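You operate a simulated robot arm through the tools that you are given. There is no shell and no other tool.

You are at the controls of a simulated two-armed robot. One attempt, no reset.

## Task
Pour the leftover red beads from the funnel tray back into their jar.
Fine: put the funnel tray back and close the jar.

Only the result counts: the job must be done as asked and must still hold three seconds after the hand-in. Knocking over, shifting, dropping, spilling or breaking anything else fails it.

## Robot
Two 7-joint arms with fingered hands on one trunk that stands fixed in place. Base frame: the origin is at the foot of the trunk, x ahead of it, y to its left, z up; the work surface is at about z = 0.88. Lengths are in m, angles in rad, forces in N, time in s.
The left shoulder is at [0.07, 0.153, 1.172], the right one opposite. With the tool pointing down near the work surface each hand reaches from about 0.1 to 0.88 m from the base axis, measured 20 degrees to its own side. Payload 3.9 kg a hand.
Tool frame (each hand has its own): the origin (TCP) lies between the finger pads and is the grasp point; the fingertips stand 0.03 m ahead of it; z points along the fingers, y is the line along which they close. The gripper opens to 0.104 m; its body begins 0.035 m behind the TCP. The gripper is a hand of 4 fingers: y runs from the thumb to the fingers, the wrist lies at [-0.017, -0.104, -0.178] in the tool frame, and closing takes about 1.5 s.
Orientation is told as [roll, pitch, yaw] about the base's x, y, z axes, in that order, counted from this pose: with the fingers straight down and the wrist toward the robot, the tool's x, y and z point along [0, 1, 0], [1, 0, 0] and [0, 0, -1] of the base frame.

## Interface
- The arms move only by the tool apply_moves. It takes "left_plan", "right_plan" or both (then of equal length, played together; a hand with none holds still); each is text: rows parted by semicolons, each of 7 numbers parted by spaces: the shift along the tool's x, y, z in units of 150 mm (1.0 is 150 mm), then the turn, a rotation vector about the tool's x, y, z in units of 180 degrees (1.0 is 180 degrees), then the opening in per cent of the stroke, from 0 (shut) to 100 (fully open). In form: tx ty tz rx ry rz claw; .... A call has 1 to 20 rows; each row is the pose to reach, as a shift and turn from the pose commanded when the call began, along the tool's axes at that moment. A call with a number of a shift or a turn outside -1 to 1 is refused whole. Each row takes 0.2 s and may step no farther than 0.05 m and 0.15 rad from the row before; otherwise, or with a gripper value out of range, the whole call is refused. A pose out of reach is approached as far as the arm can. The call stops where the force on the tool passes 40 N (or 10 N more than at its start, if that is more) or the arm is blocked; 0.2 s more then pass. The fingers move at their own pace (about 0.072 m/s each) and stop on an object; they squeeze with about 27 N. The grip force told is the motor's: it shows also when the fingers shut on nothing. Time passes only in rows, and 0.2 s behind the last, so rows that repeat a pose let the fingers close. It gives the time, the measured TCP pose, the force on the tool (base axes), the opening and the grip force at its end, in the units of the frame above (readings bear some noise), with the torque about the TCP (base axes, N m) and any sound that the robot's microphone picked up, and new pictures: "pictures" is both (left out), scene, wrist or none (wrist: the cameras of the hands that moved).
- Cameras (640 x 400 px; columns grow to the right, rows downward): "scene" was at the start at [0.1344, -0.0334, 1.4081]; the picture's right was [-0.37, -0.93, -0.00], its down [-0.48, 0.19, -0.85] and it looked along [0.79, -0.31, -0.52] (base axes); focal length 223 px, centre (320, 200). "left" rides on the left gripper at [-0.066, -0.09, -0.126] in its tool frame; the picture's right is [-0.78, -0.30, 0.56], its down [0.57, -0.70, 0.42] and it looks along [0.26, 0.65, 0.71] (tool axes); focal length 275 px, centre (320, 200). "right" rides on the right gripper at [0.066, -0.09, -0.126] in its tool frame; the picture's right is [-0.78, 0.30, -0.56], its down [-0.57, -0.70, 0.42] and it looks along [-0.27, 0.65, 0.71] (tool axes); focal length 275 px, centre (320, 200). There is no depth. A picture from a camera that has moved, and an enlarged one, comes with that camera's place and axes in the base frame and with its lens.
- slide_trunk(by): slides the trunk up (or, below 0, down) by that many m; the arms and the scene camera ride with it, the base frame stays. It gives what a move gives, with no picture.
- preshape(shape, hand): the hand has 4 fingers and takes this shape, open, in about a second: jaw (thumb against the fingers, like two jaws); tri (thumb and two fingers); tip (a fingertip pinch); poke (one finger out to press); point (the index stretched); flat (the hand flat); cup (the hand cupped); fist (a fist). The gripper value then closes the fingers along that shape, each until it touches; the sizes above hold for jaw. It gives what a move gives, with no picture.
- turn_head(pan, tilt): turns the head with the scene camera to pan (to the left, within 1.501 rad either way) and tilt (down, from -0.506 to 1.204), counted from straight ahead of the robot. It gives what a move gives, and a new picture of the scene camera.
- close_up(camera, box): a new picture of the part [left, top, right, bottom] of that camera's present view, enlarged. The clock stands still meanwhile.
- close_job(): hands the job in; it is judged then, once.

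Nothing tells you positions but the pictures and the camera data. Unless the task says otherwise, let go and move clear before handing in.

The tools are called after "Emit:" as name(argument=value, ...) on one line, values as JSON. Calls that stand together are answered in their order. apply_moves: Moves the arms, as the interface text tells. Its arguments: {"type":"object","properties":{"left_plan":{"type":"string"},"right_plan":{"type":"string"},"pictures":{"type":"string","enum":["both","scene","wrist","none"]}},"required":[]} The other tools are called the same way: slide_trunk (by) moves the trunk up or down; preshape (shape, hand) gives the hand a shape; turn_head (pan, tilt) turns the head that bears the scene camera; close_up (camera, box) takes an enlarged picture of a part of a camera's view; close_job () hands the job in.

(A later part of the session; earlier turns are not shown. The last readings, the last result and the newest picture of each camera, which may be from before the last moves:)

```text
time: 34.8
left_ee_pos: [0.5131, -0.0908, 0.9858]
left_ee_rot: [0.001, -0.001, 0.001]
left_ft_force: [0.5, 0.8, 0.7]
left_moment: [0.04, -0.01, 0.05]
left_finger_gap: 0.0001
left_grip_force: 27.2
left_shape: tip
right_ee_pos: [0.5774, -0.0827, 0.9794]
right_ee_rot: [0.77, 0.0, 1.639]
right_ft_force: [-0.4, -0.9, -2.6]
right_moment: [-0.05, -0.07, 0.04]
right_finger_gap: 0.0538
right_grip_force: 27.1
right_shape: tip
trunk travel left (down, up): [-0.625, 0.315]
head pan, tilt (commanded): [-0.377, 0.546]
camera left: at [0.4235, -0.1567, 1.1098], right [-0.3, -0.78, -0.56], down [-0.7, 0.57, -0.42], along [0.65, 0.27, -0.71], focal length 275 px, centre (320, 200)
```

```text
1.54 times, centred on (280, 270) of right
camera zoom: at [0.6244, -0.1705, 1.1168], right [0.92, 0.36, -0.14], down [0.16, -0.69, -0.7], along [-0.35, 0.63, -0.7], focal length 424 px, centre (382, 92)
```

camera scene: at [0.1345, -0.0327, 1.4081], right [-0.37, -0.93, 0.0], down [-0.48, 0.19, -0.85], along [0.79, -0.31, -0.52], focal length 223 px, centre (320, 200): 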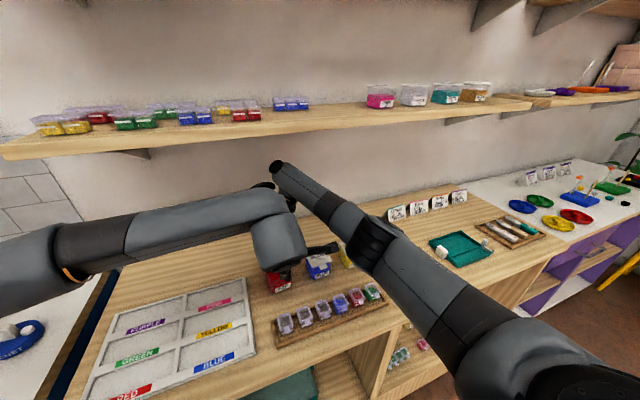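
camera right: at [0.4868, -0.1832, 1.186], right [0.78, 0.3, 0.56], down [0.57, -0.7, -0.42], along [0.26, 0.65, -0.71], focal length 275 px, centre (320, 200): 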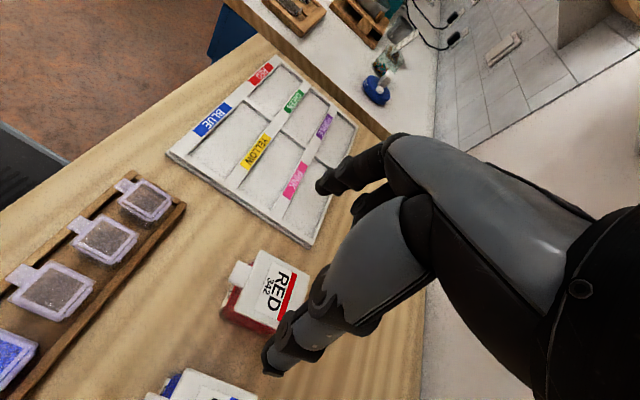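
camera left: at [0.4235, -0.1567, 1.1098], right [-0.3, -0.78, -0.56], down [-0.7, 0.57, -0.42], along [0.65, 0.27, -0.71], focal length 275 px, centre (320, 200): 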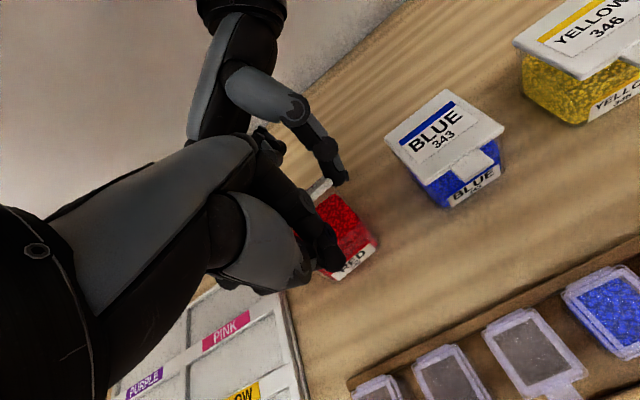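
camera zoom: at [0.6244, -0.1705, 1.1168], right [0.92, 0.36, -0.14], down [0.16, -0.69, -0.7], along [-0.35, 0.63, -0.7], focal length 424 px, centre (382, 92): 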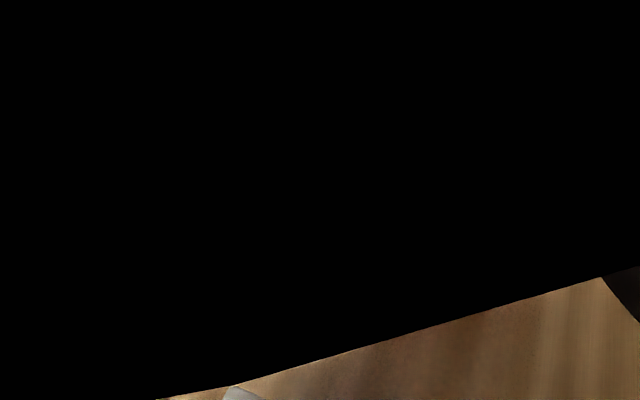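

The beak is right at the tab. I'll open the right fingers a little to see whether the lid stays up by itself or rests on the beak.

Emit:
apply_moves(right_plan="0 0 0 0 0 0 60; 0 0 0 0 0 0 66; 0 0 0 0 0 0 66", pictures="none")

Emit:
close_up(camera="left", box=[220, 100, 420, 300])

Emit:
close_up(camera="right", box=[0, 0, 640, 400])

```text
time: 35.6
left_ee_pos: [0.5126, -0.0896, 0.9846]
left_ee_rot: [0.002, 0.001, 0.001]
left_ft_force: [0.0, 1.0, -0.1]
left_moment: [-0.02, -0.04, 0.0]
left_finger_gap: 0.0
left_grip_force: 27.3
left_shape: tip
right_ee_pos: [0.5782, -0.0841, 0.9804]
right_ee_rot: [0.769, -0.001, 1.639]
right_ft_force: [0.7, -0.1, -0.3]
right_moment: [0.01, 0.02, -0.03]
right_finger_gap: 0.0686
right_grip_force: 0.0
right_shape: tip
trunk travel left (down, up): [-0.625, 0.315]
head pan, tilt (commanded): [-0.377, 0.546]
```

```text
2.00 times, centred on (320, 200) of left
camera zoom: at [0.4227, -0.157, 1.1101], right [-0.3, -0.78, -0.56], down [-0.7, 0.57, -0.42], along [0.65, 0.27, -0.71], focal length 551 px, centre (320, 200)
```

zoom: 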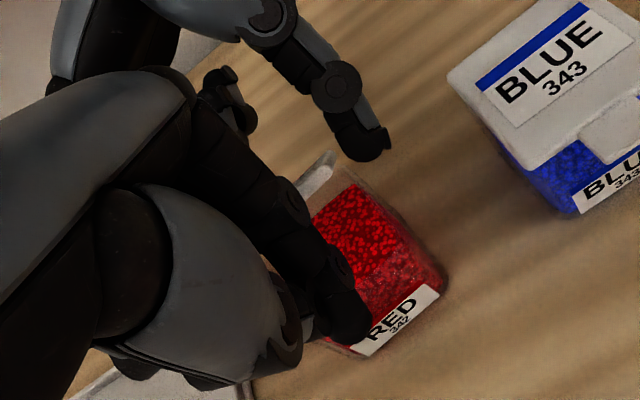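

```text
1.00 times, centred on (320, 200) of right (not enlarged: the box is as wide or as high as the picture)
camera zoom: at [0.6241, -0.1706, 1.1176], right [0.92, 0.36, -0.14], down [0.16, -0.69, -0.7], along [-0.35, 0.63, -0.7], focal length 275 px, centre (320, 200)
```

zoom: 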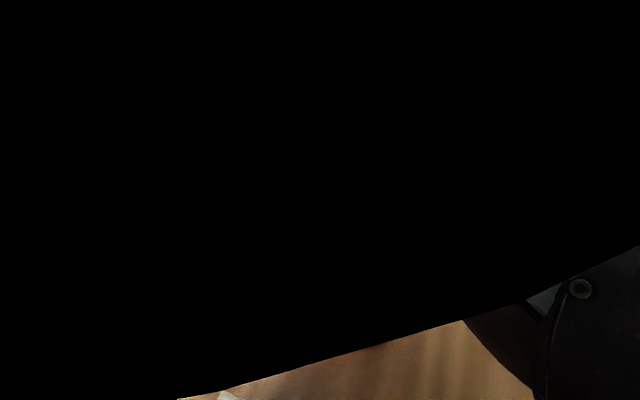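

The right fingers are off the lid and it hasn't dropped visibly. I'll ease the beak back 2 cm to find out whether the hinge holds the lid on its own.

Emit:
apply_moves(left_plan="0 -0.05 0 0 0 0 0; 0 -0.1 0 0 0 0 0; 0 -0.15 0 0 0 0 0; 0 -0.15 0 0 0 0 0", pictures="none")

Emit:
close_up(camera="left", box=[220, 100, 420, 300])

Emit:
close_up(camera="scene", box=[240, 200, 340, 300])

```text
time: 36.6
left_ee_pos: [0.4906, -0.0897, 0.9853]
left_ee_rot: [0.003, 0.001, 0.001]
left_ft_force: [-0.1, -0.8, -0.4]
left_moment: [-0.02, 0.01, 0.0]
left_finger_gap: 0.0001
left_grip_force: 26.6
left_shape: tip
right_ee_pos: [0.5772, -0.083, 0.9806]
right_ee_rot: [0.767, 0.0, 1.639]
right_ft_force: [-0.7, 0.4, 0.3]
right_moment: [0.01, 0.04, -0.01]
right_finger_gap: 0.0682
right_grip_force: 0.1
right_shape: tip
trunk travel left (down, up): [-0.625, 0.315]
head pan, tilt (commanded): [-0.377, 0.546]
```

```text
2.00 times, centred on (320, 200) of left
camera zoom: at [0.4002, -0.1567, 1.11], right [-0.3, -0.78, -0.56], down [-0.7, 0.57, -0.42], along [0.65, 0.27, -0.71], focal length 551 px, centre (320, 200)
```

zoom: 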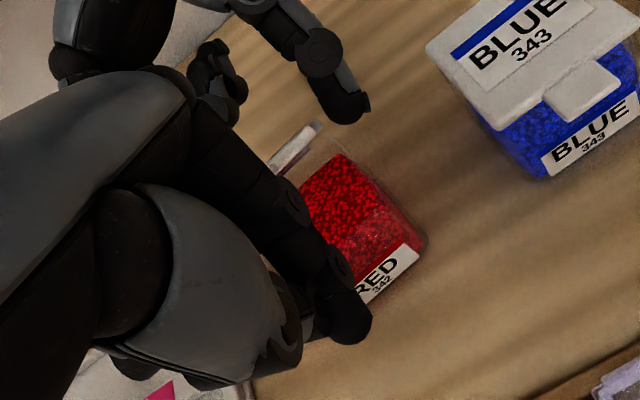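

```text
4.00 times, centred on (290, 250) of scene
camera zoom: at [0.1346, -0.0332, 1.408], right [-0.37, -0.93, 0.0], down [-0.48, 0.19, -0.85], along [0.79, -0.31, -0.52], focal length 891 px, centre (440, 0)
```

zoom: 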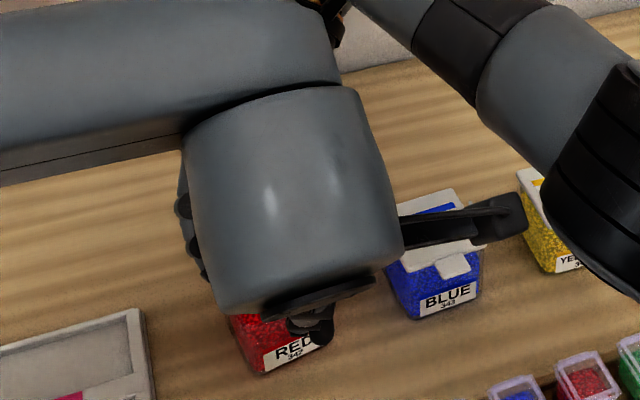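

The hinge holds the lid open by itself. I'll back the left hand off and raise the right hand straight up clear of the lid.

Emit:
apply_moves(left_plan="0 -0.1 -0.05 0 0 0 0; 0 -0.2 -0.1 0 0 0 0; 0 -0.3 -0.15 0 0 0 0; 0 -0.35 -0.2 0 0 0 0", pictures="none")

Emit:
apply_moves(right_plan="0 0 0 0 0 0 72; 0 0 0 0 0 0 75; 0.07 0 -0.072 0 0 0 75; 0.14 0 -0.144 0 0 0 75; 0.278 0 -0.288 0 0 0 75; 0.417 0 -0.431 0 0 0 75; 0.556 0 -0.575 0 0 0 75; 0.556 0 -0.575 0 0 0 75", pictures="both")

Emit:
close_up(camera="left", box=[220, 60, 460, 260])

```text
time: 37.6
left_ee_pos: [0.4373, -0.0901, 1.0158]
left_ee_rot: [0.001, 0.0, 0.002]
left_ft_force: [0.2, 0.1, 0.0]
left_moment: [-0.01, 0.01, 0.0]
left_finger_gap: 0.0
left_grip_force: 27.2
left_shape: tip
right_ee_pos: [0.5775, -0.0833, 0.9816]
right_ee_rot: [0.769, 0.001, 1.641]
right_ft_force: [0.6, 0.1, -0.2]
right_moment: [0.02, 0.01, -0.02]
right_finger_gap: 0.0685
right_grip_force: 0.0
right_shape: tip
trunk travel left (down, up): [-0.625, 0.315]
head pan, tilt (commanded): [-0.377, 0.546]
```

```text
time: 39.4
left_ee_pos: [0.4382, -0.0915, 1.0138]
left_ee_rot: [0.003, 0.0, 0.002]
left_ft_force: [-0.2, -0.1, -0.1]
left_moment: [0.0, 0.02, 0.01]
left_finger_gap: 0.0
left_grip_force: 26.7
left_shape: tip
right_ee_pos: [0.5739, -0.0879, 1.0796]
right_ee_rot: [0.806, 0.004, 1.637]
right_ft_force: [0.1, -0.2, 0.4]
right_moment: [0.01, 0.0, -0.01]
right_finger_gap: 0.0776
right_grip_force: 0.1
right_shape: tip
trunk travel left (down, up): [-0.625, 0.315]
head pan, tilt (commanded): [-0.377, 0.546]
camera scene: at [0.1334, -0.0356, 1.4066], right [-0.37, -0.93, 0.0], down [-0.48, 0.19, -0.85], along [0.79, -0.31, -0.52], focal length 223 px, centre (320, 200)
camera right: at [0.625, -0.1745, 1.2138], right [0.92, 0.36, -0.17], down [0.14, -0.7, -0.71], along [-0.37, 0.62, -0.69], focal length 275 px, centre (320, 200)
```

scene: 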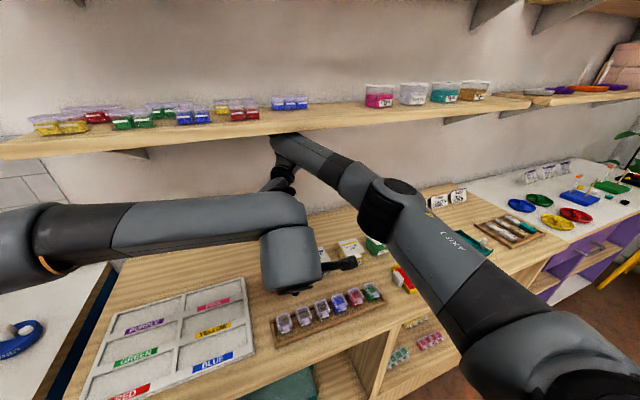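
right: 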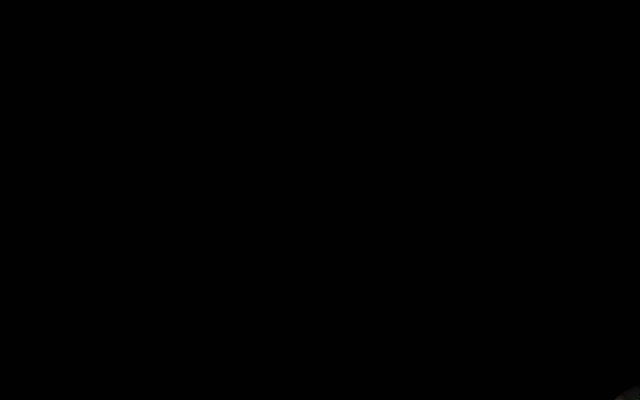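

```text
2.00 times, centred on (340, 160) of left
camera zoom: at [0.348, -0.1583, 1.1386], right [-0.3, -0.77, -0.56], down [-0.7, 0.57, -0.42], along [0.65, 0.27, -0.71], focal length 551 px, centre (280, 280)
```

zoom: 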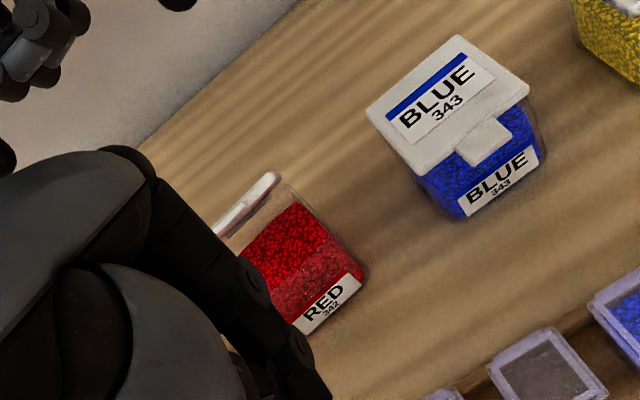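

The lid stays open and the right hand is clear above. I'll unwind the right hand and move it back to the right.

Emit:
apply_moves(right_plan="0.062 -0.153 0.001 0 -0.0428 0 75; 0.125 -0.306 0.001 0 -0.0855 0 75; 0.187 -0.459 0.002 0 -0.1283 0 75; 0.249 -0.612 0.003 0 -0.1711 0 75; 0.312 -0.765 0.003 0 -0.2138 0 75; 0.374 -0.918 0.004 0 -0.2566 0 75", pictures="both")

Emit:
close_up(camera="right", box=[160, 100, 400, 300])

```text
time: 40.1
left_ee_pos: [0.4668, -0.106, 1.0195]
left_ee_rot: [0.03, -0.012, -0.077]
left_ft_force: [0.3, -1.5, 1.5]
left_moment: [0.08, 0.05, 0.01]
left_finger_gap: 0.0
left_grip_force: 26.7
left_shape: tip
right_ee_pos: [0.642, -0.1801, 1.059]
right_ee_rot: [0.74, -0.031, 1.339]
right_ft_force: [2.2, -0.7, 0.2]
right_moment: [0.03, 0.04, 0.01]
right_finger_gap: 0.0782
right_grip_force: 0.1
right_shape: tip
trunk travel left (down, up): [-0.625, 0.315]
head pan, tilt (commanded): [-0.377, 0.546]
stopped in row 3 (right hand): the arm was blocked; the commanded pose is now the measured one
camera scene: at [0.3142, -0.0423, 1.4039], right [-0.37, -0.93, 0.04], down [-0.59, 0.2, -0.79], along [0.72, -0.31, -0.62], focal length 223 px, centre (320, 200)
camera right: at [0.6559, -0.2805, 1.1933], right [0.99, 0.07, -0.1], down [-0.02, -0.69, -0.72], along [-0.12, 0.72, -0.68], focal length 275 px, centre (320, 200)
```

scene: 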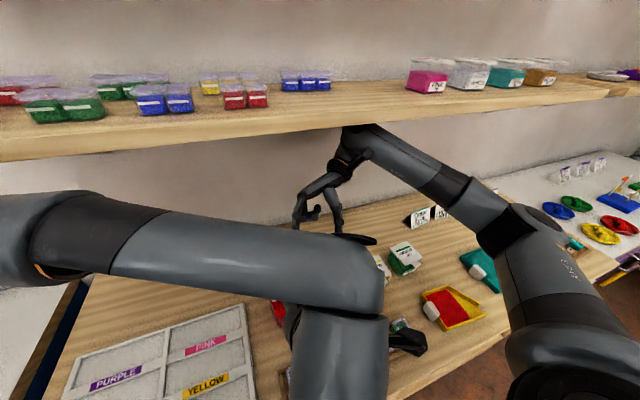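
right: 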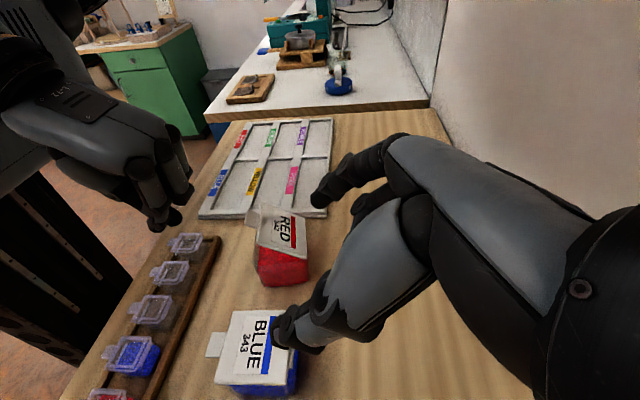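

```text
2.00 times, centred on (280, 200) of right
camera zoom: at [0.6559, -0.2805, 1.1933], right [0.99, 0.07, -0.1], down [-0.02, -0.69, -0.72], along [-0.12, 0.72, -0.68], focal length 551 px, centre (400, 200)
```

zoom: 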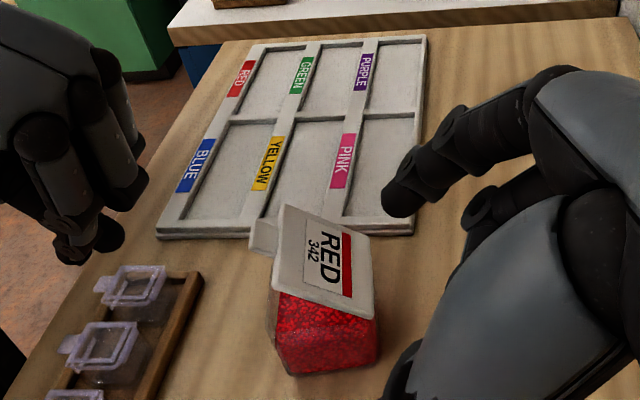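

Something went wrong: the right arm was blocked (its elbow/wrist appears near the shelf edge) and the head camera shows the body swaying forward. I'll hold still for a moment and look again before any further move.

Emit:
apply_moves(right_plan="0 0 0 0 0 0 75", pictures="both")

```text
time: 40.5
left_ee_pos: [0.4357, -0.0791, 1.0625]
left_ee_rot: [0.043, -0.181, 0.059]
left_ft_force: [-0.2, 1.1, 0.4]
left_moment: [-0.01, -0.03, -0.01]
left_finger_gap: 0.0
left_grip_force: 26.9
left_shape: tip
right_ee_pos: [0.5915, -0.1671, 1.1018]
right_ee_rot: [0.843, -0.145, 1.172]
right_ft_force: [-1.4, 2.1, 3.6]
right_moment: [-0.28, -0.24, 0.04]
right_finger_gap: 0.0781
right_grip_force: 0.0
right_shape: tip
trunk travel left (down, up): [-0.625, 0.315]
head pan, tilt (commanded): [-0.377, 0.546]
stopped in row 1 (left hand): the arm was blocked; the commanded pose is now the measured one
camera scene: at [0.2791, -0.0318, 1.4037], right [-0.36, -0.93, 0.04], down [-0.57, 0.19, -0.8], along [0.74, -0.31, -0.6], focal length 223 px, centre (320, 200)
camera right: at [0.5964, -0.2869, 1.2198], right [0.98, -0.06, -0.17], down [-0.17, -0.57, -0.8], along [-0.04, 0.82, -0.57], focal length 275 px, centre (320, 200)
```

scene: 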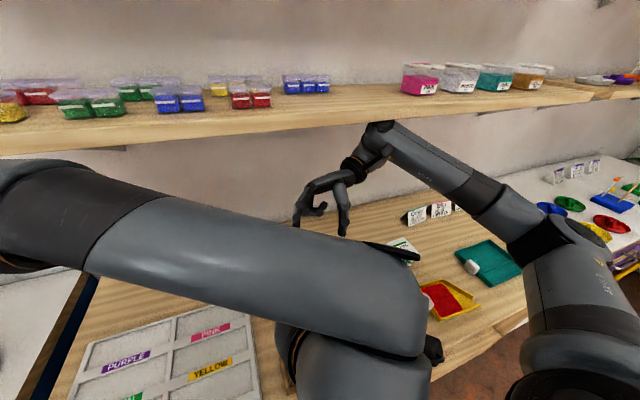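
right: 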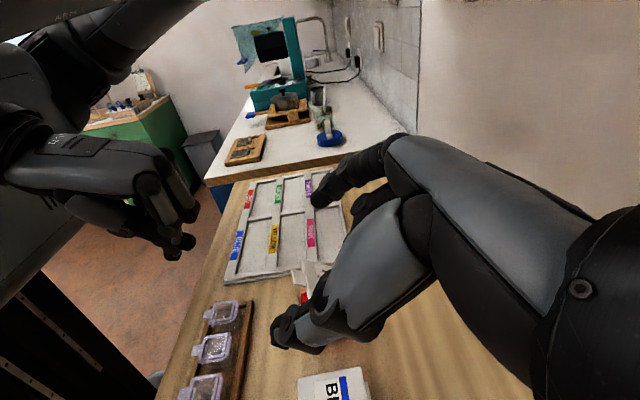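

The body is swinging back; the right wrist joint seems to be up against the underside of the shelf. I'll lower the right hand gently and bring it toward me, away from the shelf.

Emit:
apply_moves(right_plan="-0.005 -0.096 0.101 0 0 0 75; -0.008 -0.192 0.202 0 0 0 75; -0.012 -0.288 0.303 0 0 0 75; -0.016 -0.384 0.404 0 0 0 75", pictures="both")

```text
time: 40.8
left_ee_pos: [0.4143, -0.0343, 1.096]
left_ee_rot: [0.064, -0.34, 0.265]
left_ft_force: [1.5, 0.4, 1.7]
left_moment: [-0.02, 0.07, -0.02]
left_finger_gap: 0.0001
left_grip_force: 27.4
left_shape: tip
right_ee_pos: [0.5178, -0.1729, 1.1447]
right_ee_rot: [0.806, -0.253, 1.096]
right_ft_force: [0.1, 0.8, 0.2]
right_moment: [-0.01, 0.05, 0.04]
right_finger_gap: 0.0782
right_grip_force: 0.0
right_shape: tip
trunk travel left (down, up): [-0.625, 0.315]
head pan, tilt (commanded): [-0.377, 0.546]
stopped in row 1 (left hand): the arm was blocked; the commanded pose is now the measured one
camera scene: at [0.2327, -0.0327, 1.4086], right [-0.37, -0.93, 0.03], down [-0.54, 0.19, -0.82], along [0.76, -0.32, -0.57], focal length 223 px, centre (320, 200)
camera right: at [0.5032, -0.3005, 1.2531], right [0.99, -0.13, -0.1], down [-0.15, -0.49, -0.86], along [0.07, 0.86, -0.5], focal length 275 px, centre (320, 200)
```

scene: 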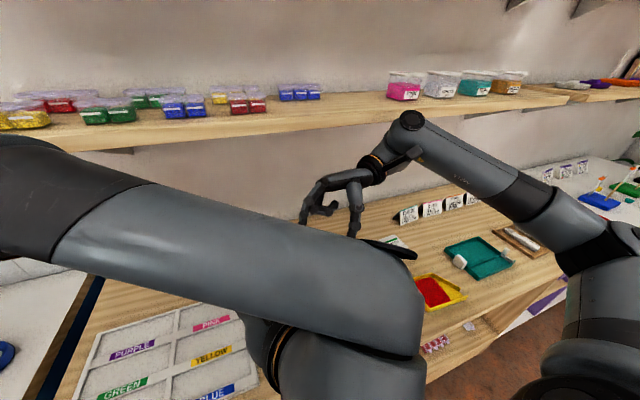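
right: 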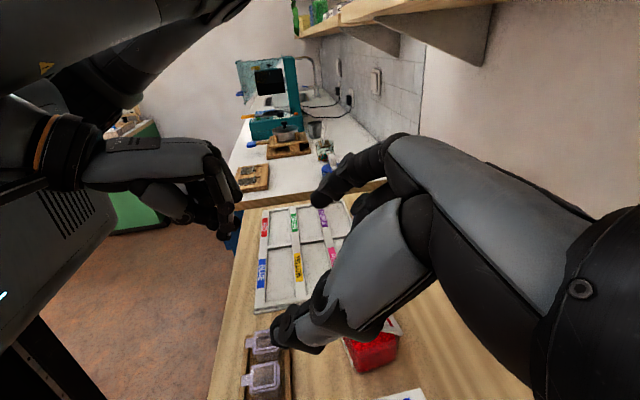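

The body is swinging back toward upright. I'll keep holding still to let it settle.

Emit:
apply_moves(right_plan="0 0 0 0 0 0 75; 0 0 0 0 0 0 75; 0 0 0 0 0 0 75", left_plan="0 0 0 0 0 0 0; 0 0 0 0 0 0 0; 0 0 0 0 0 0 0", pictures="scene")

```text
time: 41.1
left_ee_pos: [0.3045, -0.0294, 1.1226]
left_ee_rot: [-0.016, -0.45, 0.365]
left_ft_force: [-3.2, 1.0, 1.3]
left_moment: [-0.04, -0.21, -0.11]
left_finger_gap: 0.0001
left_grip_force: 26.6
left_shape: tip
right_ee_pos: [0.3751, -0.1725, 1.1773]
right_ee_rot: [0.68, -0.267, 1.143]
right_ft_force: [1.0, -2.7, 0.5]
right_moment: [0.02, 0.0, -0.01]
right_finger_gap: 0.0781
right_grip_force: 0.0
right_shape: tip
trunk travel left (down, up): [-0.625, 0.315]
head pan, tilt (commanded): [-0.377, 0.546]
stopped in row 1 (left hand): the arm was blocked; the commanded pose is now the measured one
camera scene: at [0.0934, -0.0317, 1.4128], right [-0.37, -0.93, -0.01], down [-0.46, 0.19, -0.87], along [0.81, -0.32, -0.49], focal length 223 px, centre (320, 200)
```

scene: 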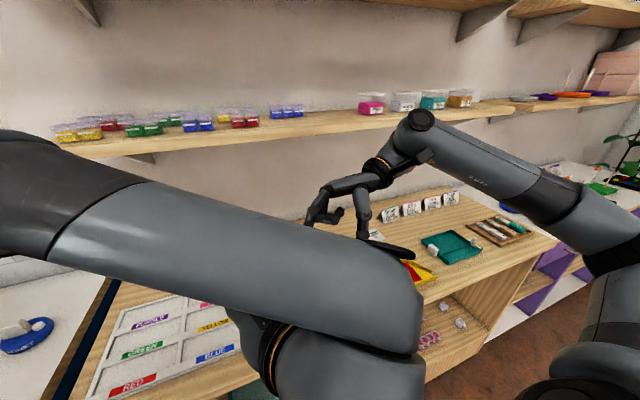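

The body overshot slightly backward; it's oscillating on its mount. Holding still again until it settles.

Emit:
apply_moves(right_plan="0 0 0 0 0 0 75; 0 0 0 0 0 0 75; 0 0 0 0 0 0 75", left_plan="0 0 0 0 0 0 0; 0 0 0 0 0 0 0; 0 0 0 0 0 0 0", pictures="scene")

```text
time: 42.1
left_ee_pos: [0.3166, -0.0275, 1.1228]
left_ee_rot: [-0.025, -0.461, 0.406]
left_ft_force: [-3.1, -0.8, 0.5]
left_moment: [0.03, -0.14, -0.02]
left_finger_gap: 0.0001
left_grip_force: 26.2
left_shape: tip
right_ee_pos: [0.3751, -0.1712, 1.1765]
right_ee_rot: [0.684, -0.273, 1.144]
right_ft_force: [-1.1, -0.5, -0.5]
right_moment: [-0.07, -0.08, -0.04]
right_finger_gap: 0.0778
right_grip_force: 0.1
right_shape: tip
trunk travel left (down, up): [-0.625, 0.315]
head pan, tilt (commanded): [-0.377, 0.546]
stopped in row 3 (left hand): the arm was blocked; the commanded pose is now the measured one
camera scene: at [0.1063, -0.0323, 1.411], right [-0.37, -0.93, -0.01], down [-0.46, 0.19, -0.86], along [0.8, -0.32, -0.5], focal length 223 px, centre (320, 200)
```

scene: 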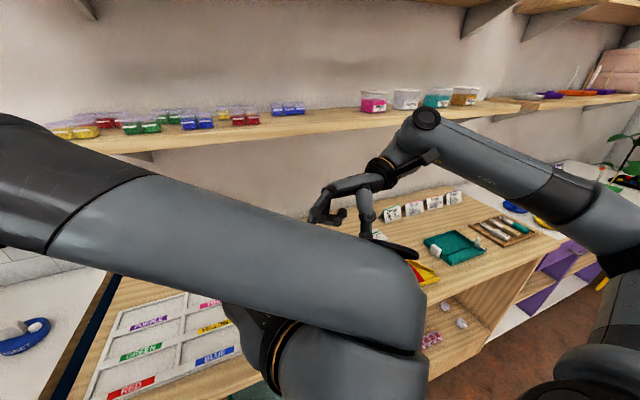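

The left wrist seems to be pressing against my own torso, keeping the body pushed back. I'll extend the left hand forward/left and level it again.

Emit:
apply_moves(left_plan="0.008 0.133 0.066 0.0241 -0.005 0.0212 0; 0.017 0.267 0.133 0.0482 -0.0099 0.0423 0; 0.026 0.4 0.2 0.0724 -0.0149 0.0635 0; 0.034 0.533 0.265 0.0965 -0.0199 0.0846 0; 0.043 0.667 0.332 0.1206 -0.0248 0.1058 0; 0.051 0.8 0.398 0.1447 -0.0298 0.1269 0", pictures="both")

```text
time: 43.5
left_ee_pos: [0.4624, 0.0268, 1.1062]
left_ee_rot: [-0.017, 0.03, -0.04]
left_ft_force: [0.4, 0.3, -0.6]
left_moment: [0.03, 0.04, 0.0]
left_finger_gap: 0.0001
left_grip_force: 27.2
left_shape: tip
right_ee_pos: [0.4091, -0.1698, 1.1651]
right_ee_rot: [0.712, -0.266, 1.141]
right_ft_force: [0.8, -0.1, 0.3]
right_moment: [-0.01, 0.03, 0.03]
right_finger_gap: 0.0782
right_grip_force: 0.0
right_shape: tip
trunk travel left (down, up): [-0.625, 0.315]
head pan, tilt (commanded): [-0.377, 0.546]
camera scene: at [0.136, -0.0321, 1.4079], right [-0.37, -0.93, 0.0], down [-0.48, 0.19, -0.85], along [0.79, -0.31, -0.52], focal length 223 px, centre (320, 200)
camera left: at [0.3738, -0.0339, 1.2342], right [-0.34, -0.77, -0.53], down [-0.69, 0.59, -0.41], along [0.63, 0.23, -0.74], focal length 275 px, centre (320, 200)
```

scene: 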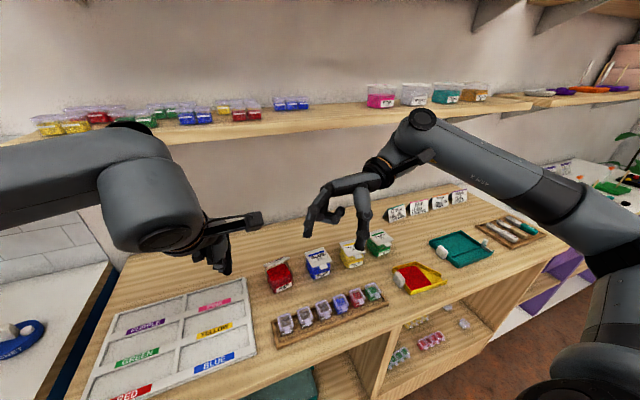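
left: 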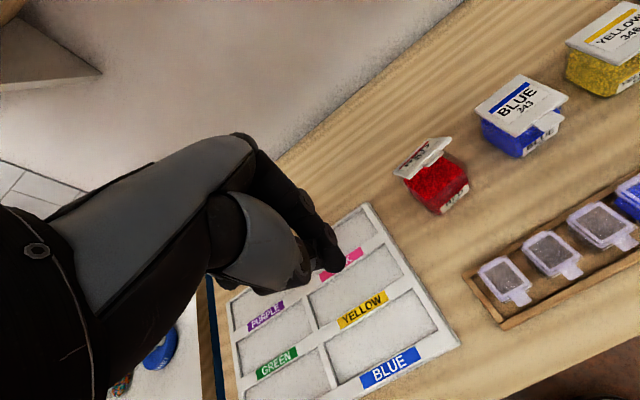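

The body is upright again and everything on the bench looks undisturbed; the red jar's lid is still partly open. Let me look closely at the jar.

Emit:
close_up(camera="scene", box=[250, 230, 330, 300])

Emit:
close_up(camera="left", box=[370, 110, 500, 230])

Emit:
close_up(camera="scene", box=[320, 180, 560, 320])

```text
5.71 times, centred on (290, 265) of scene
camera zoom: at [0.136, -0.0321, 1.4079], right [-0.37, -0.93, 0.0], down [-0.48, 0.19, -0.85], along [0.79, -0.31, -0.52], focal length 1273 px, centre (491, -171)
```

zoom: 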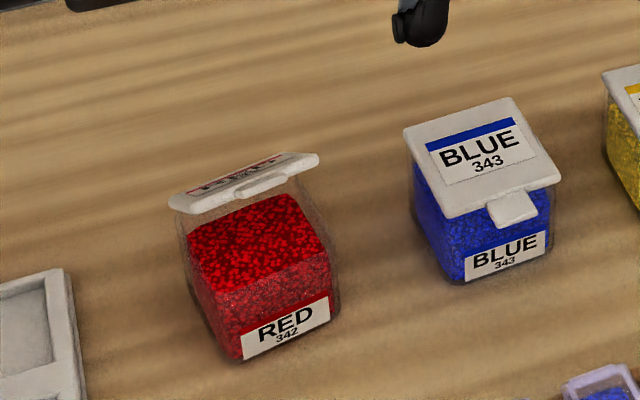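

```text
3.33 times, centred on (435, 170) of left
camera zoom: at [0.3738, -0.0339, 1.2342], right [-0.34, -0.77, -0.53], down [-0.69, 0.59, -0.41], along [0.63, 0.23, -0.74], focal length 918 px, centre (-63, 300)
```

zoom: 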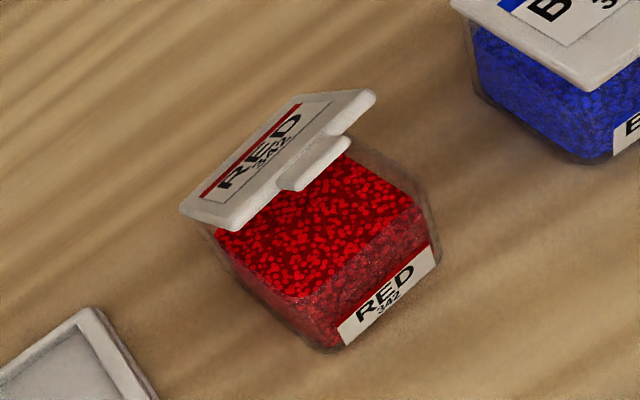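

```text
2.67 times, centred on (440, 250) of scene
camera zoom: at [0.136, -0.0321, 1.4079], right [-0.37, -0.93, 0.0], down [-0.48, 0.19, -0.85], along [0.79, -0.31, -0.52], focal length 594 px, centre (0, 67)
```

zoom: 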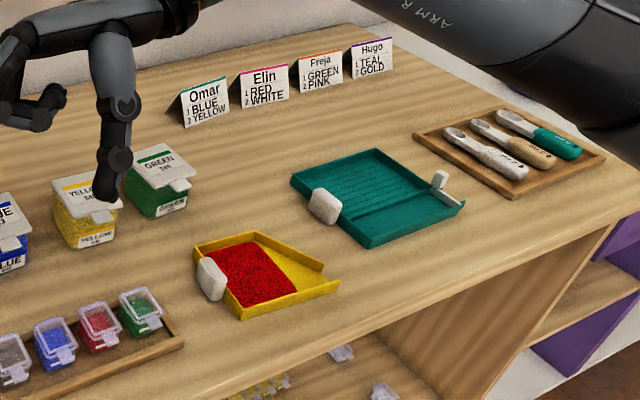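

The lid is at about 40° and the jar is now centred near (0.563, −0.086). I'll bring the left beak back in front of the tab and then push the lid further open.

Emit:
apply_moves(left_plan="-0.163 0.02 0.1 -0.002 0.001 -0.0025 0; -0.326 0.04 0.25 -0.004 0.002 -0.005 0; -0.489 0.06 0.4 -0.006 0.003 -0.0076 0; -0.652 0.1 0.55 -0.008 0.004 -0.01 0; -0.78 0.12 0.7 -0.0095 0.0054 -0.0127 0; -0.78 0.14 0.773 -0.0095 0.0054 -0.0127 0; -0.78 0.14 0.773 -0.0095 0.0054 -0.0127 0", pictures="wrist")

Emit:
close_up(camera="left", box=[220, 80, 420, 280])

Emit:
close_up(camera="right", box=[0, 0, 640, 400])

```text
time: 45.1
left_ee_pos: [0.4738, -0.0944, 0.9917]
left_ee_rot: [0.001, 0.0, 0.002]
left_ft_force: [-0.6, 0.0, 0.3]
left_moment: [0.0, -0.02, 0.02]
left_finger_gap: 0.0
left_grip_force: 27.2
left_shape: tip
right_ee_pos: [0.4087, -0.1704, 1.1666]
right_ee_rot: [0.713, -0.267, 1.14]
right_ft_force: [-0.5, 0.1, 0.2]
right_moment: [-0.02, 0.01, -0.01]
right_finger_gap: 0.0781
right_grip_force: 0.0
right_shape: tip
trunk travel left (down, up): [-0.625, 0.315]
head pan, tilt (commanded): [-0.377, 0.546]
camera left: at [0.3842, -0.1603, 1.1158], right [-0.29, -0.78, -0.56], down [-0.7, 0.57, -0.42], along [0.65, 0.27, -0.71], focal length 275 px, centre (320, 200)
```

left: 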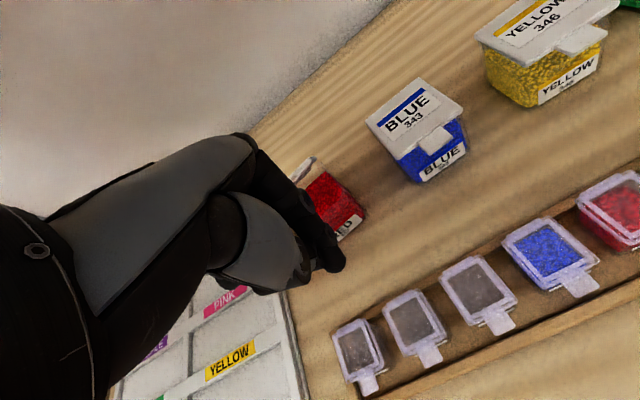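

```text
2.00 times, centred on (320, 180) of left
camera zoom: at [0.3842, -0.1603, 1.1158], right [-0.29, -0.78, -0.56], down [-0.7, 0.57, -0.42], along [0.65, 0.27, -0.71], focal length 551 px, centre (320, 240)
```

zoom: 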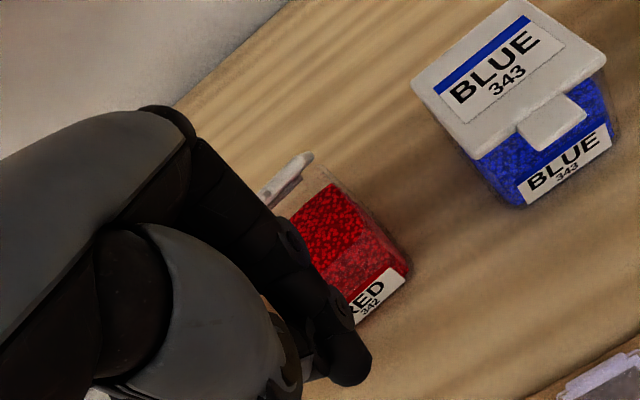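

```text
1.00 times, centred on (320, 200) of right (not enlarged: the box is as wide or as high as the picture)
camera zoom: at [0.3865, -0.2966, 1.2769], right [0.99, -0.12, 0.0], down [-0.06, -0.51, -0.86], along [0.1, 0.85, -0.52], focal length 275 px, centre (320, 200)
```

zoom: 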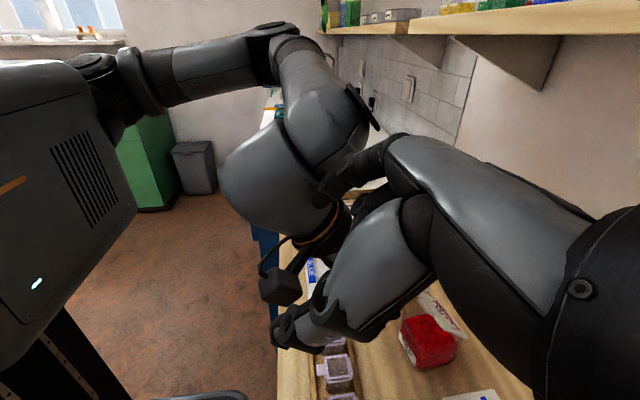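

The right hand is too near the left wrist. I'll move it away to the right and square it up so its camera can watch the jar from the side.

Emit:
apply_moves(right_plan="-0.12 -0.145 -0.119 0.01 -0.015 -0.008 75; -0.239 -0.29 -0.238 0.03 -0.05 -0.025 75; -0.359 -0.434 -0.358 0.055 -0.09 -0.043 75; -0.478 -0.579 -0.477 0.08 -0.128 -0.062 75; -0.598 -0.724 -0.596 0.105 -0.166 -0.081 75; -0.598 -0.724 -0.596 0.1281 -0.2038 -0.1 75; -0.598 -0.724 -0.596 0.1281 -0.2038 -0.1 75", pictures="wrist")

```text
refused: row 3 steps farther than a row can; nothing moved
```

The step was slightly too large; I'll use even increments.

Emit:
apply_moves(right_plan="-0.085 -0.103 -0.085 0.0183 -0.0291 -0.0143 75; -0.171 -0.207 -0.17 0.0366 -0.0582 -0.0286 75; -0.256 -0.31 -0.255 0.0549 -0.0873 -0.0429 75; -0.342 -0.414 -0.341 0.0732 -0.1165 -0.0571 75; -0.427 -0.517 -0.426 0.0915 -0.1456 -0.0714 75; -0.513 -0.621 -0.511 0.1098 -0.1747 -0.0857 75; -0.598 -0.724 -0.596 0.1281 -0.2038 -0.1 75; -0.598 -0.724 -0.596 0.1281 -0.2038 -0.1 75", pictures="both")

```text
time: 46.9
left_ee_pos: [0.4743, -0.0928, 0.9921]
left_ee_rot: [0.001, -0.001, 0.003]
left_ft_force: [0.2, -0.3, -0.1]
left_moment: [0.03, 0.0, -0.01]
left_finger_gap: 0.0
left_grip_force: 26.6
left_shape: tip
right_ee_pos: [0.478, -0.3208, 1.147]
right_ee_rot: [-0.004, 0.001, 1.571]
right_ft_force: [-0.7, 0.2, 0.2]
right_moment: [-0.02, -0.02, -0.03]
right_finger_gap: 0.078
right_grip_force: 0.2
right_shape: tip
trunk travel left (down, up): [-0.625, 0.315]
head pan, tilt (commanded): [-0.377, 0.546]
camera scene: at [0.1344, -0.0327, 1.4081], right [-0.37, -0.93, 0.0], down [-0.48, 0.19, -0.85], along [0.79, -0.31, -0.52], focal length 223 px, centre (320, 200)
camera right: at [0.4121, -0.4114, 1.2728], right [0.77, 0.3, 0.56], down [0.57, -0.7, -0.42], along [0.27, 0.65, -0.71], focal length 275 px, centre (320, 200)
```

scene: 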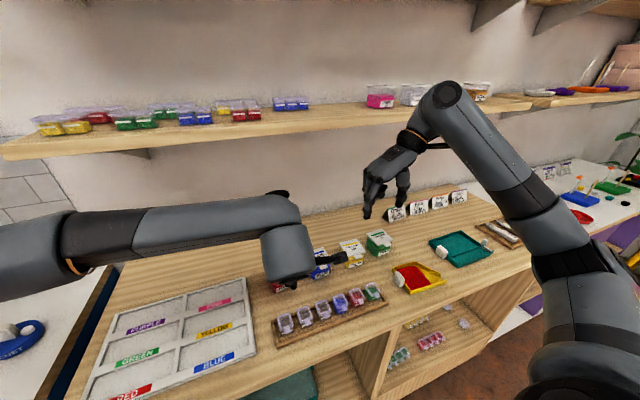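
right: 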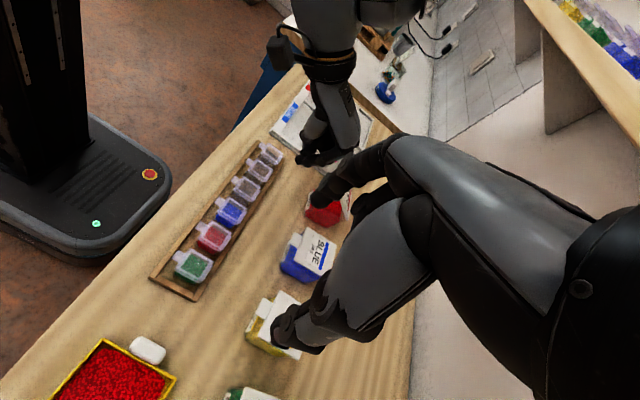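

Right hand is clear and watching. Now pushing the lid with the left beak in small steps.

Emit:
apply_moves(left_plan="0 0.12 0 0 0 0 0; 0 0.24 0 0 0 0 0; 0 0.34 0 0 0 0 0; 0 0.42 0 0 0 0 0; 0 0.42 0 0 0 0 0", pictures="none")

Emit:
close_up(camera="right", box=[260, 100, 420, 240])

Emit:
close_up(camera="left", box=[220, 80, 420, 280])

```text
time: 48.1
left_ee_pos: [0.5359, -0.0927, 0.9912]
left_ee_rot: [0.0, 0.0, 0.002]
left_ft_force: [-0.2, -1.1, 0.9]
left_moment: [0.0, -0.04, -0.04]
left_finger_gap: 0.0
left_grip_force: 27.1
left_shape: tip
right_ee_pos: [0.4775, -0.3211, 1.1469]
right_ee_rot: [-0.002, -0.002, 1.57]
right_ft_force: [-0.1, 0.2, 0.1]
right_moment: [0.0, -0.02, -0.01]
right_finger_gap: 0.0776
right_grip_force: 0.0
right_shape: tip
trunk travel left (down, up): [-0.625, 0.315]
head pan, tilt (commanded): [-0.377, 0.546]
```

```text
2.86 times, centred on (340, 170) of right
camera zoom: at [0.4119, -0.4115, 1.2727], right [0.78, 0.3, 0.56], down [0.57, -0.7, -0.42], along [0.27, 0.65, -0.71], focal length 786 px, centre (263, 286)
```

zoom: 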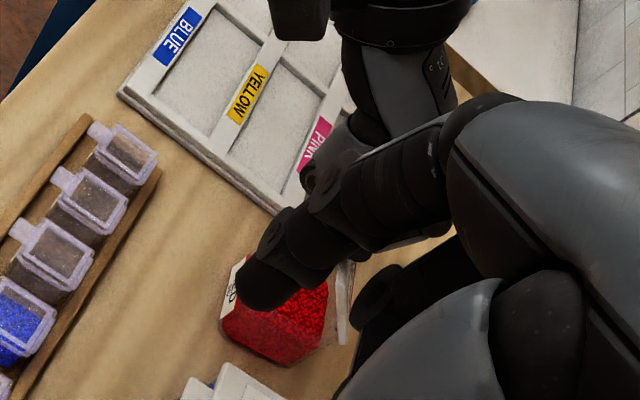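

```text
2.00 times, centred on (320, 180) of left
camera zoom: at [0.4465, -0.1601, 1.1164], right [-0.29, -0.78, -0.56], down [-0.7, 0.57, -0.42], along [0.65, 0.27, -0.71], focal length 551 px, centre (320, 240)
```

zoom: 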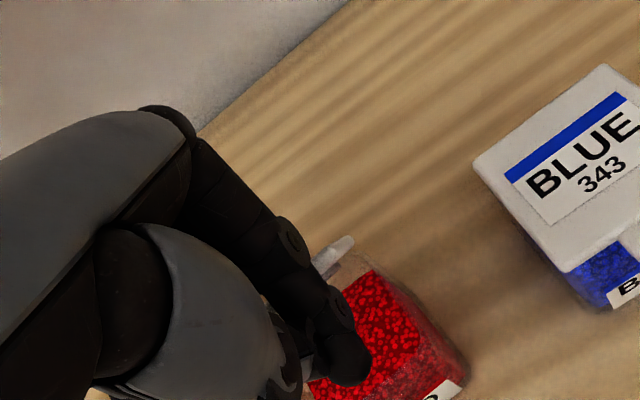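

The lid is swinging up with little force. Pushing a further 2.5 cm.

Emit:
apply_moves(left_plan="0 0.05 0 0 0 0 0; 0 0.1 0 0 0 0 0; 0 0.16 0 0 0 0 0; 0 0.16 0 0 0 0 0", right_plan="-0.1 0 0 0 0 0 75; -0.2 0 0 0 0 0 75; -0.3 0 0 0 0 0 75; -0.4 0 0 0 0 0 75", pictures="none")

Emit:
close_up(camera="right", box=[200, 80, 420, 260])

Emit:
close_up(camera="left", box=[220, 80, 420, 280])

```text
time: 49.1
left_ee_pos: [0.5598, -0.0927, 0.9899]
left_ee_rot: [-0.002, 0.002, 0.001]
left_ft_force: [-0.4, -1.1, -0.1]
left_moment: [0.01, 0.03, 0.02]
left_finger_gap: 0.0002
left_grip_force: 27.0
left_shape: tip
right_ee_pos: [0.5388, -0.3195, 1.1462]
right_ee_rot: [0.0, -0.001, 1.571]
right_ft_force: [0.0, 0.6, -0.6]
right_moment: [0.0, 0.01, -0.01]
right_finger_gap: 0.0781
right_grip_force: 0.1
right_shape: tip
trunk travel left (down, up): [-0.625, 0.315]
head pan, tilt (commanded): [-0.377, 0.546]
```

```text
2.22 times, centred on (310, 170) of right
camera zoom: at [0.4735, -0.4104, 1.2728], right [0.78, 0.3, 0.56], down [0.57, -0.7, -0.42], along [0.27, 0.65, -0.71], focal length 612 px, centre (342, 267)
```

zoom: 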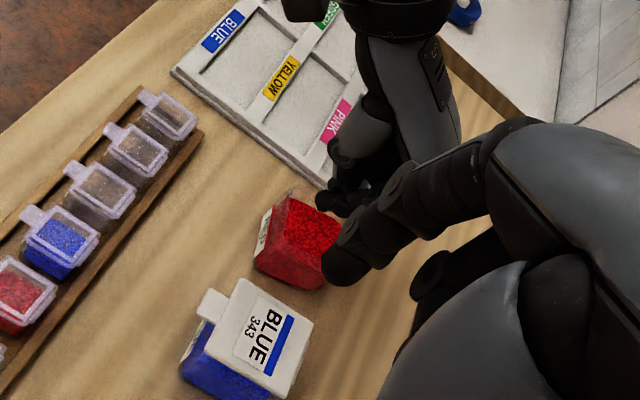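

```text
2.00 times, centred on (320, 180) of left
camera zoom: at [0.471, -0.1595, 1.116], right [-0.29, -0.78, -0.56], down [-0.7, 0.57, -0.42], along [0.65, 0.27, -0.71], focal length 551 px, centre (320, 240)
```

zoom: 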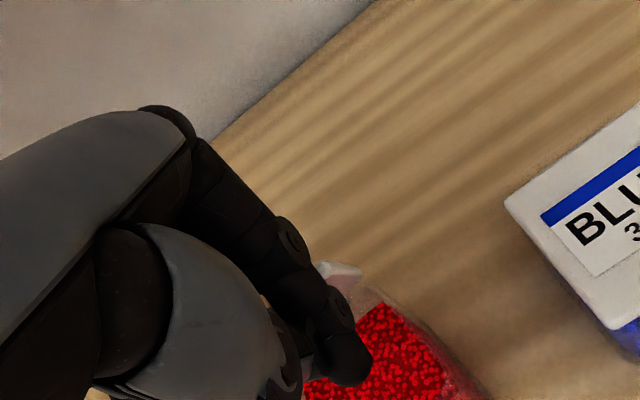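

The lid seems at or past vertical. I'll withdraw the left hand and look at the result.

Emit:
apply_moves(left_plan="0 -0.15 -0.05 0 0 0 0; 0 -0.35 -0.15 0 0 0 0; 0.1 -0.55 -0.3 0 0 0 0; 0.35 -0.65 -0.5 0 0 0 0; 0.6 -0.65 -0.7 0 0 0 0; 0.85 -0.65 -0.8 0 0 0 0; 1.0 -0.65 -0.8 0 0 0 0", pictures="scene")

Emit:
close_up(camera="scene", box=[250, 220, 330, 300])

Emit:
close_up(camera="right", box=[200, 80, 420, 260])

```text
refused: row 4 steps farther than a row can; nothing moved
```

```text
5.00 times, centred on (290, 260) of scene
camera zoom: at [0.135, -0.0325, 1.408], right [-0.37, -0.93, 0.0], down [-0.48, 0.19, -0.85], along [0.79, -0.31, -0.52], focal length 1114 px, centre (470, -100)
```

zoom: 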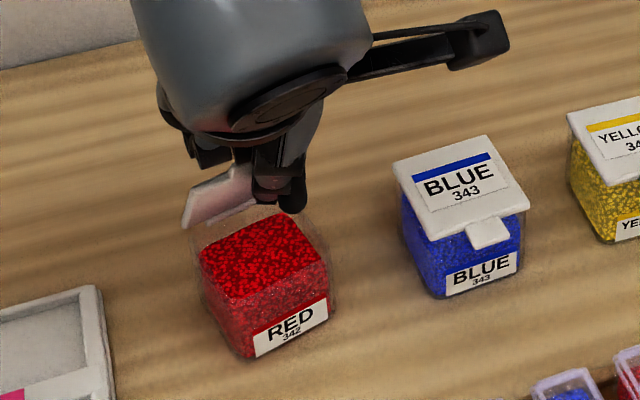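

```text
2.22 times, centred on (310, 170) of right
camera zoom: at [0.4735, -0.4104, 1.2728], right [0.78, 0.3, 0.56], down [0.57, -0.7, -0.42], along [0.27, 0.65, -0.71], focal length 612 px, centre (342, 267)
```

zoom: 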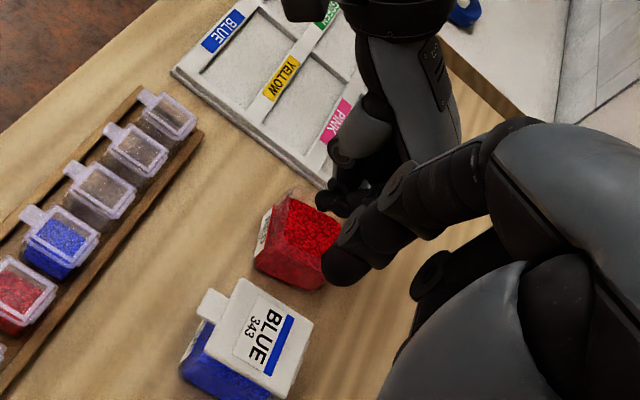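

The scene view shows the lid standing open behind the jar. Withdrawing the left hand with smaller steps.

Emit:
apply_moves(left_plan="0 -0.15 -0.05 0 0 0 0; 0 -0.35 -0.15 0 0 0 0; 0.1 -0.5 -0.3 0 0 0 0; 0.3 -0.6 -0.45 0 0 0 0; 0.5 -0.62 -0.6 0 0 0 0; 0.7 -0.62 -0.75 0 0 0 0; 0.9 -0.62 -0.8 0 0 0 0; 1.0 -0.62 -0.8 0 0 0 0", pictures="scene")

Emit:
close_up(camera="scene", box=[250, 220, 330, 300])

Emit:
close_up(camera="right", box=[200, 80, 420, 260])

```text
time: 50.9
left_ee_pos: [0.467, 0.0577, 1.112]
left_ee_rot: [0.0, -0.001, 0.001]
left_ft_force: [-0.5, -0.2, 0.1]
left_moment: [-0.01, 0.03, 0.01]
left_finger_gap: 0.0001
left_grip_force: 27.2
left_shape: tip
right_ee_pos: [0.5397, -0.3198, 1.148]
right_ee_rot: [-0.002, 0.001, 1.57]
right_ft_force: [0.2, 1.2, 1.0]
right_moment: [-0.01, -0.04, 0.01]
right_finger_gap: 0.0778
right_grip_force: 0.2
right_shape: tip
trunk travel left (down, up): [-0.625, 0.315]
head pan, tilt (commanded): [-0.377, 0.546]
camera scene: at [0.1344, -0.0322, 1.4081], right [-0.37, -0.93, 0.0], down [-0.48, 0.19, -0.85], along [0.79, -0.31, -0.52], focal length 223 px, centre (320, 200)
```

scene: 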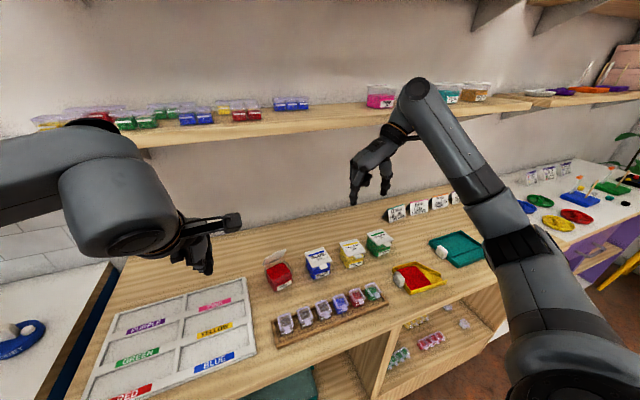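

```text
5.00 times, centred on (290, 260) of scene
camera zoom: at [0.1344, -0.0322, 1.4081], right [-0.37, -0.93, 0.0], down [-0.48, 0.19, -0.85], along [0.79, -0.31, -0.52], focal length 1114 px, centre (470, -100)
```

zoom: 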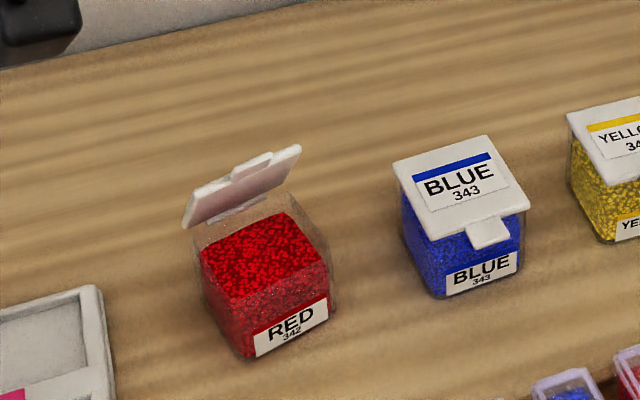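

```text
2.22 times, centred on (310, 170) of right
camera zoom: at [0.4727, -0.4101, 1.2733], right [0.77, 0.3, 0.56], down [0.57, -0.7, -0.42], along [0.27, 0.65, -0.71], focal length 612 px, centre (342, 267)
```

zoom: 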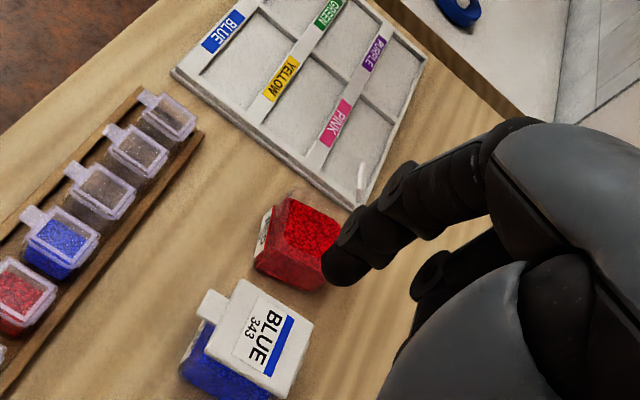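

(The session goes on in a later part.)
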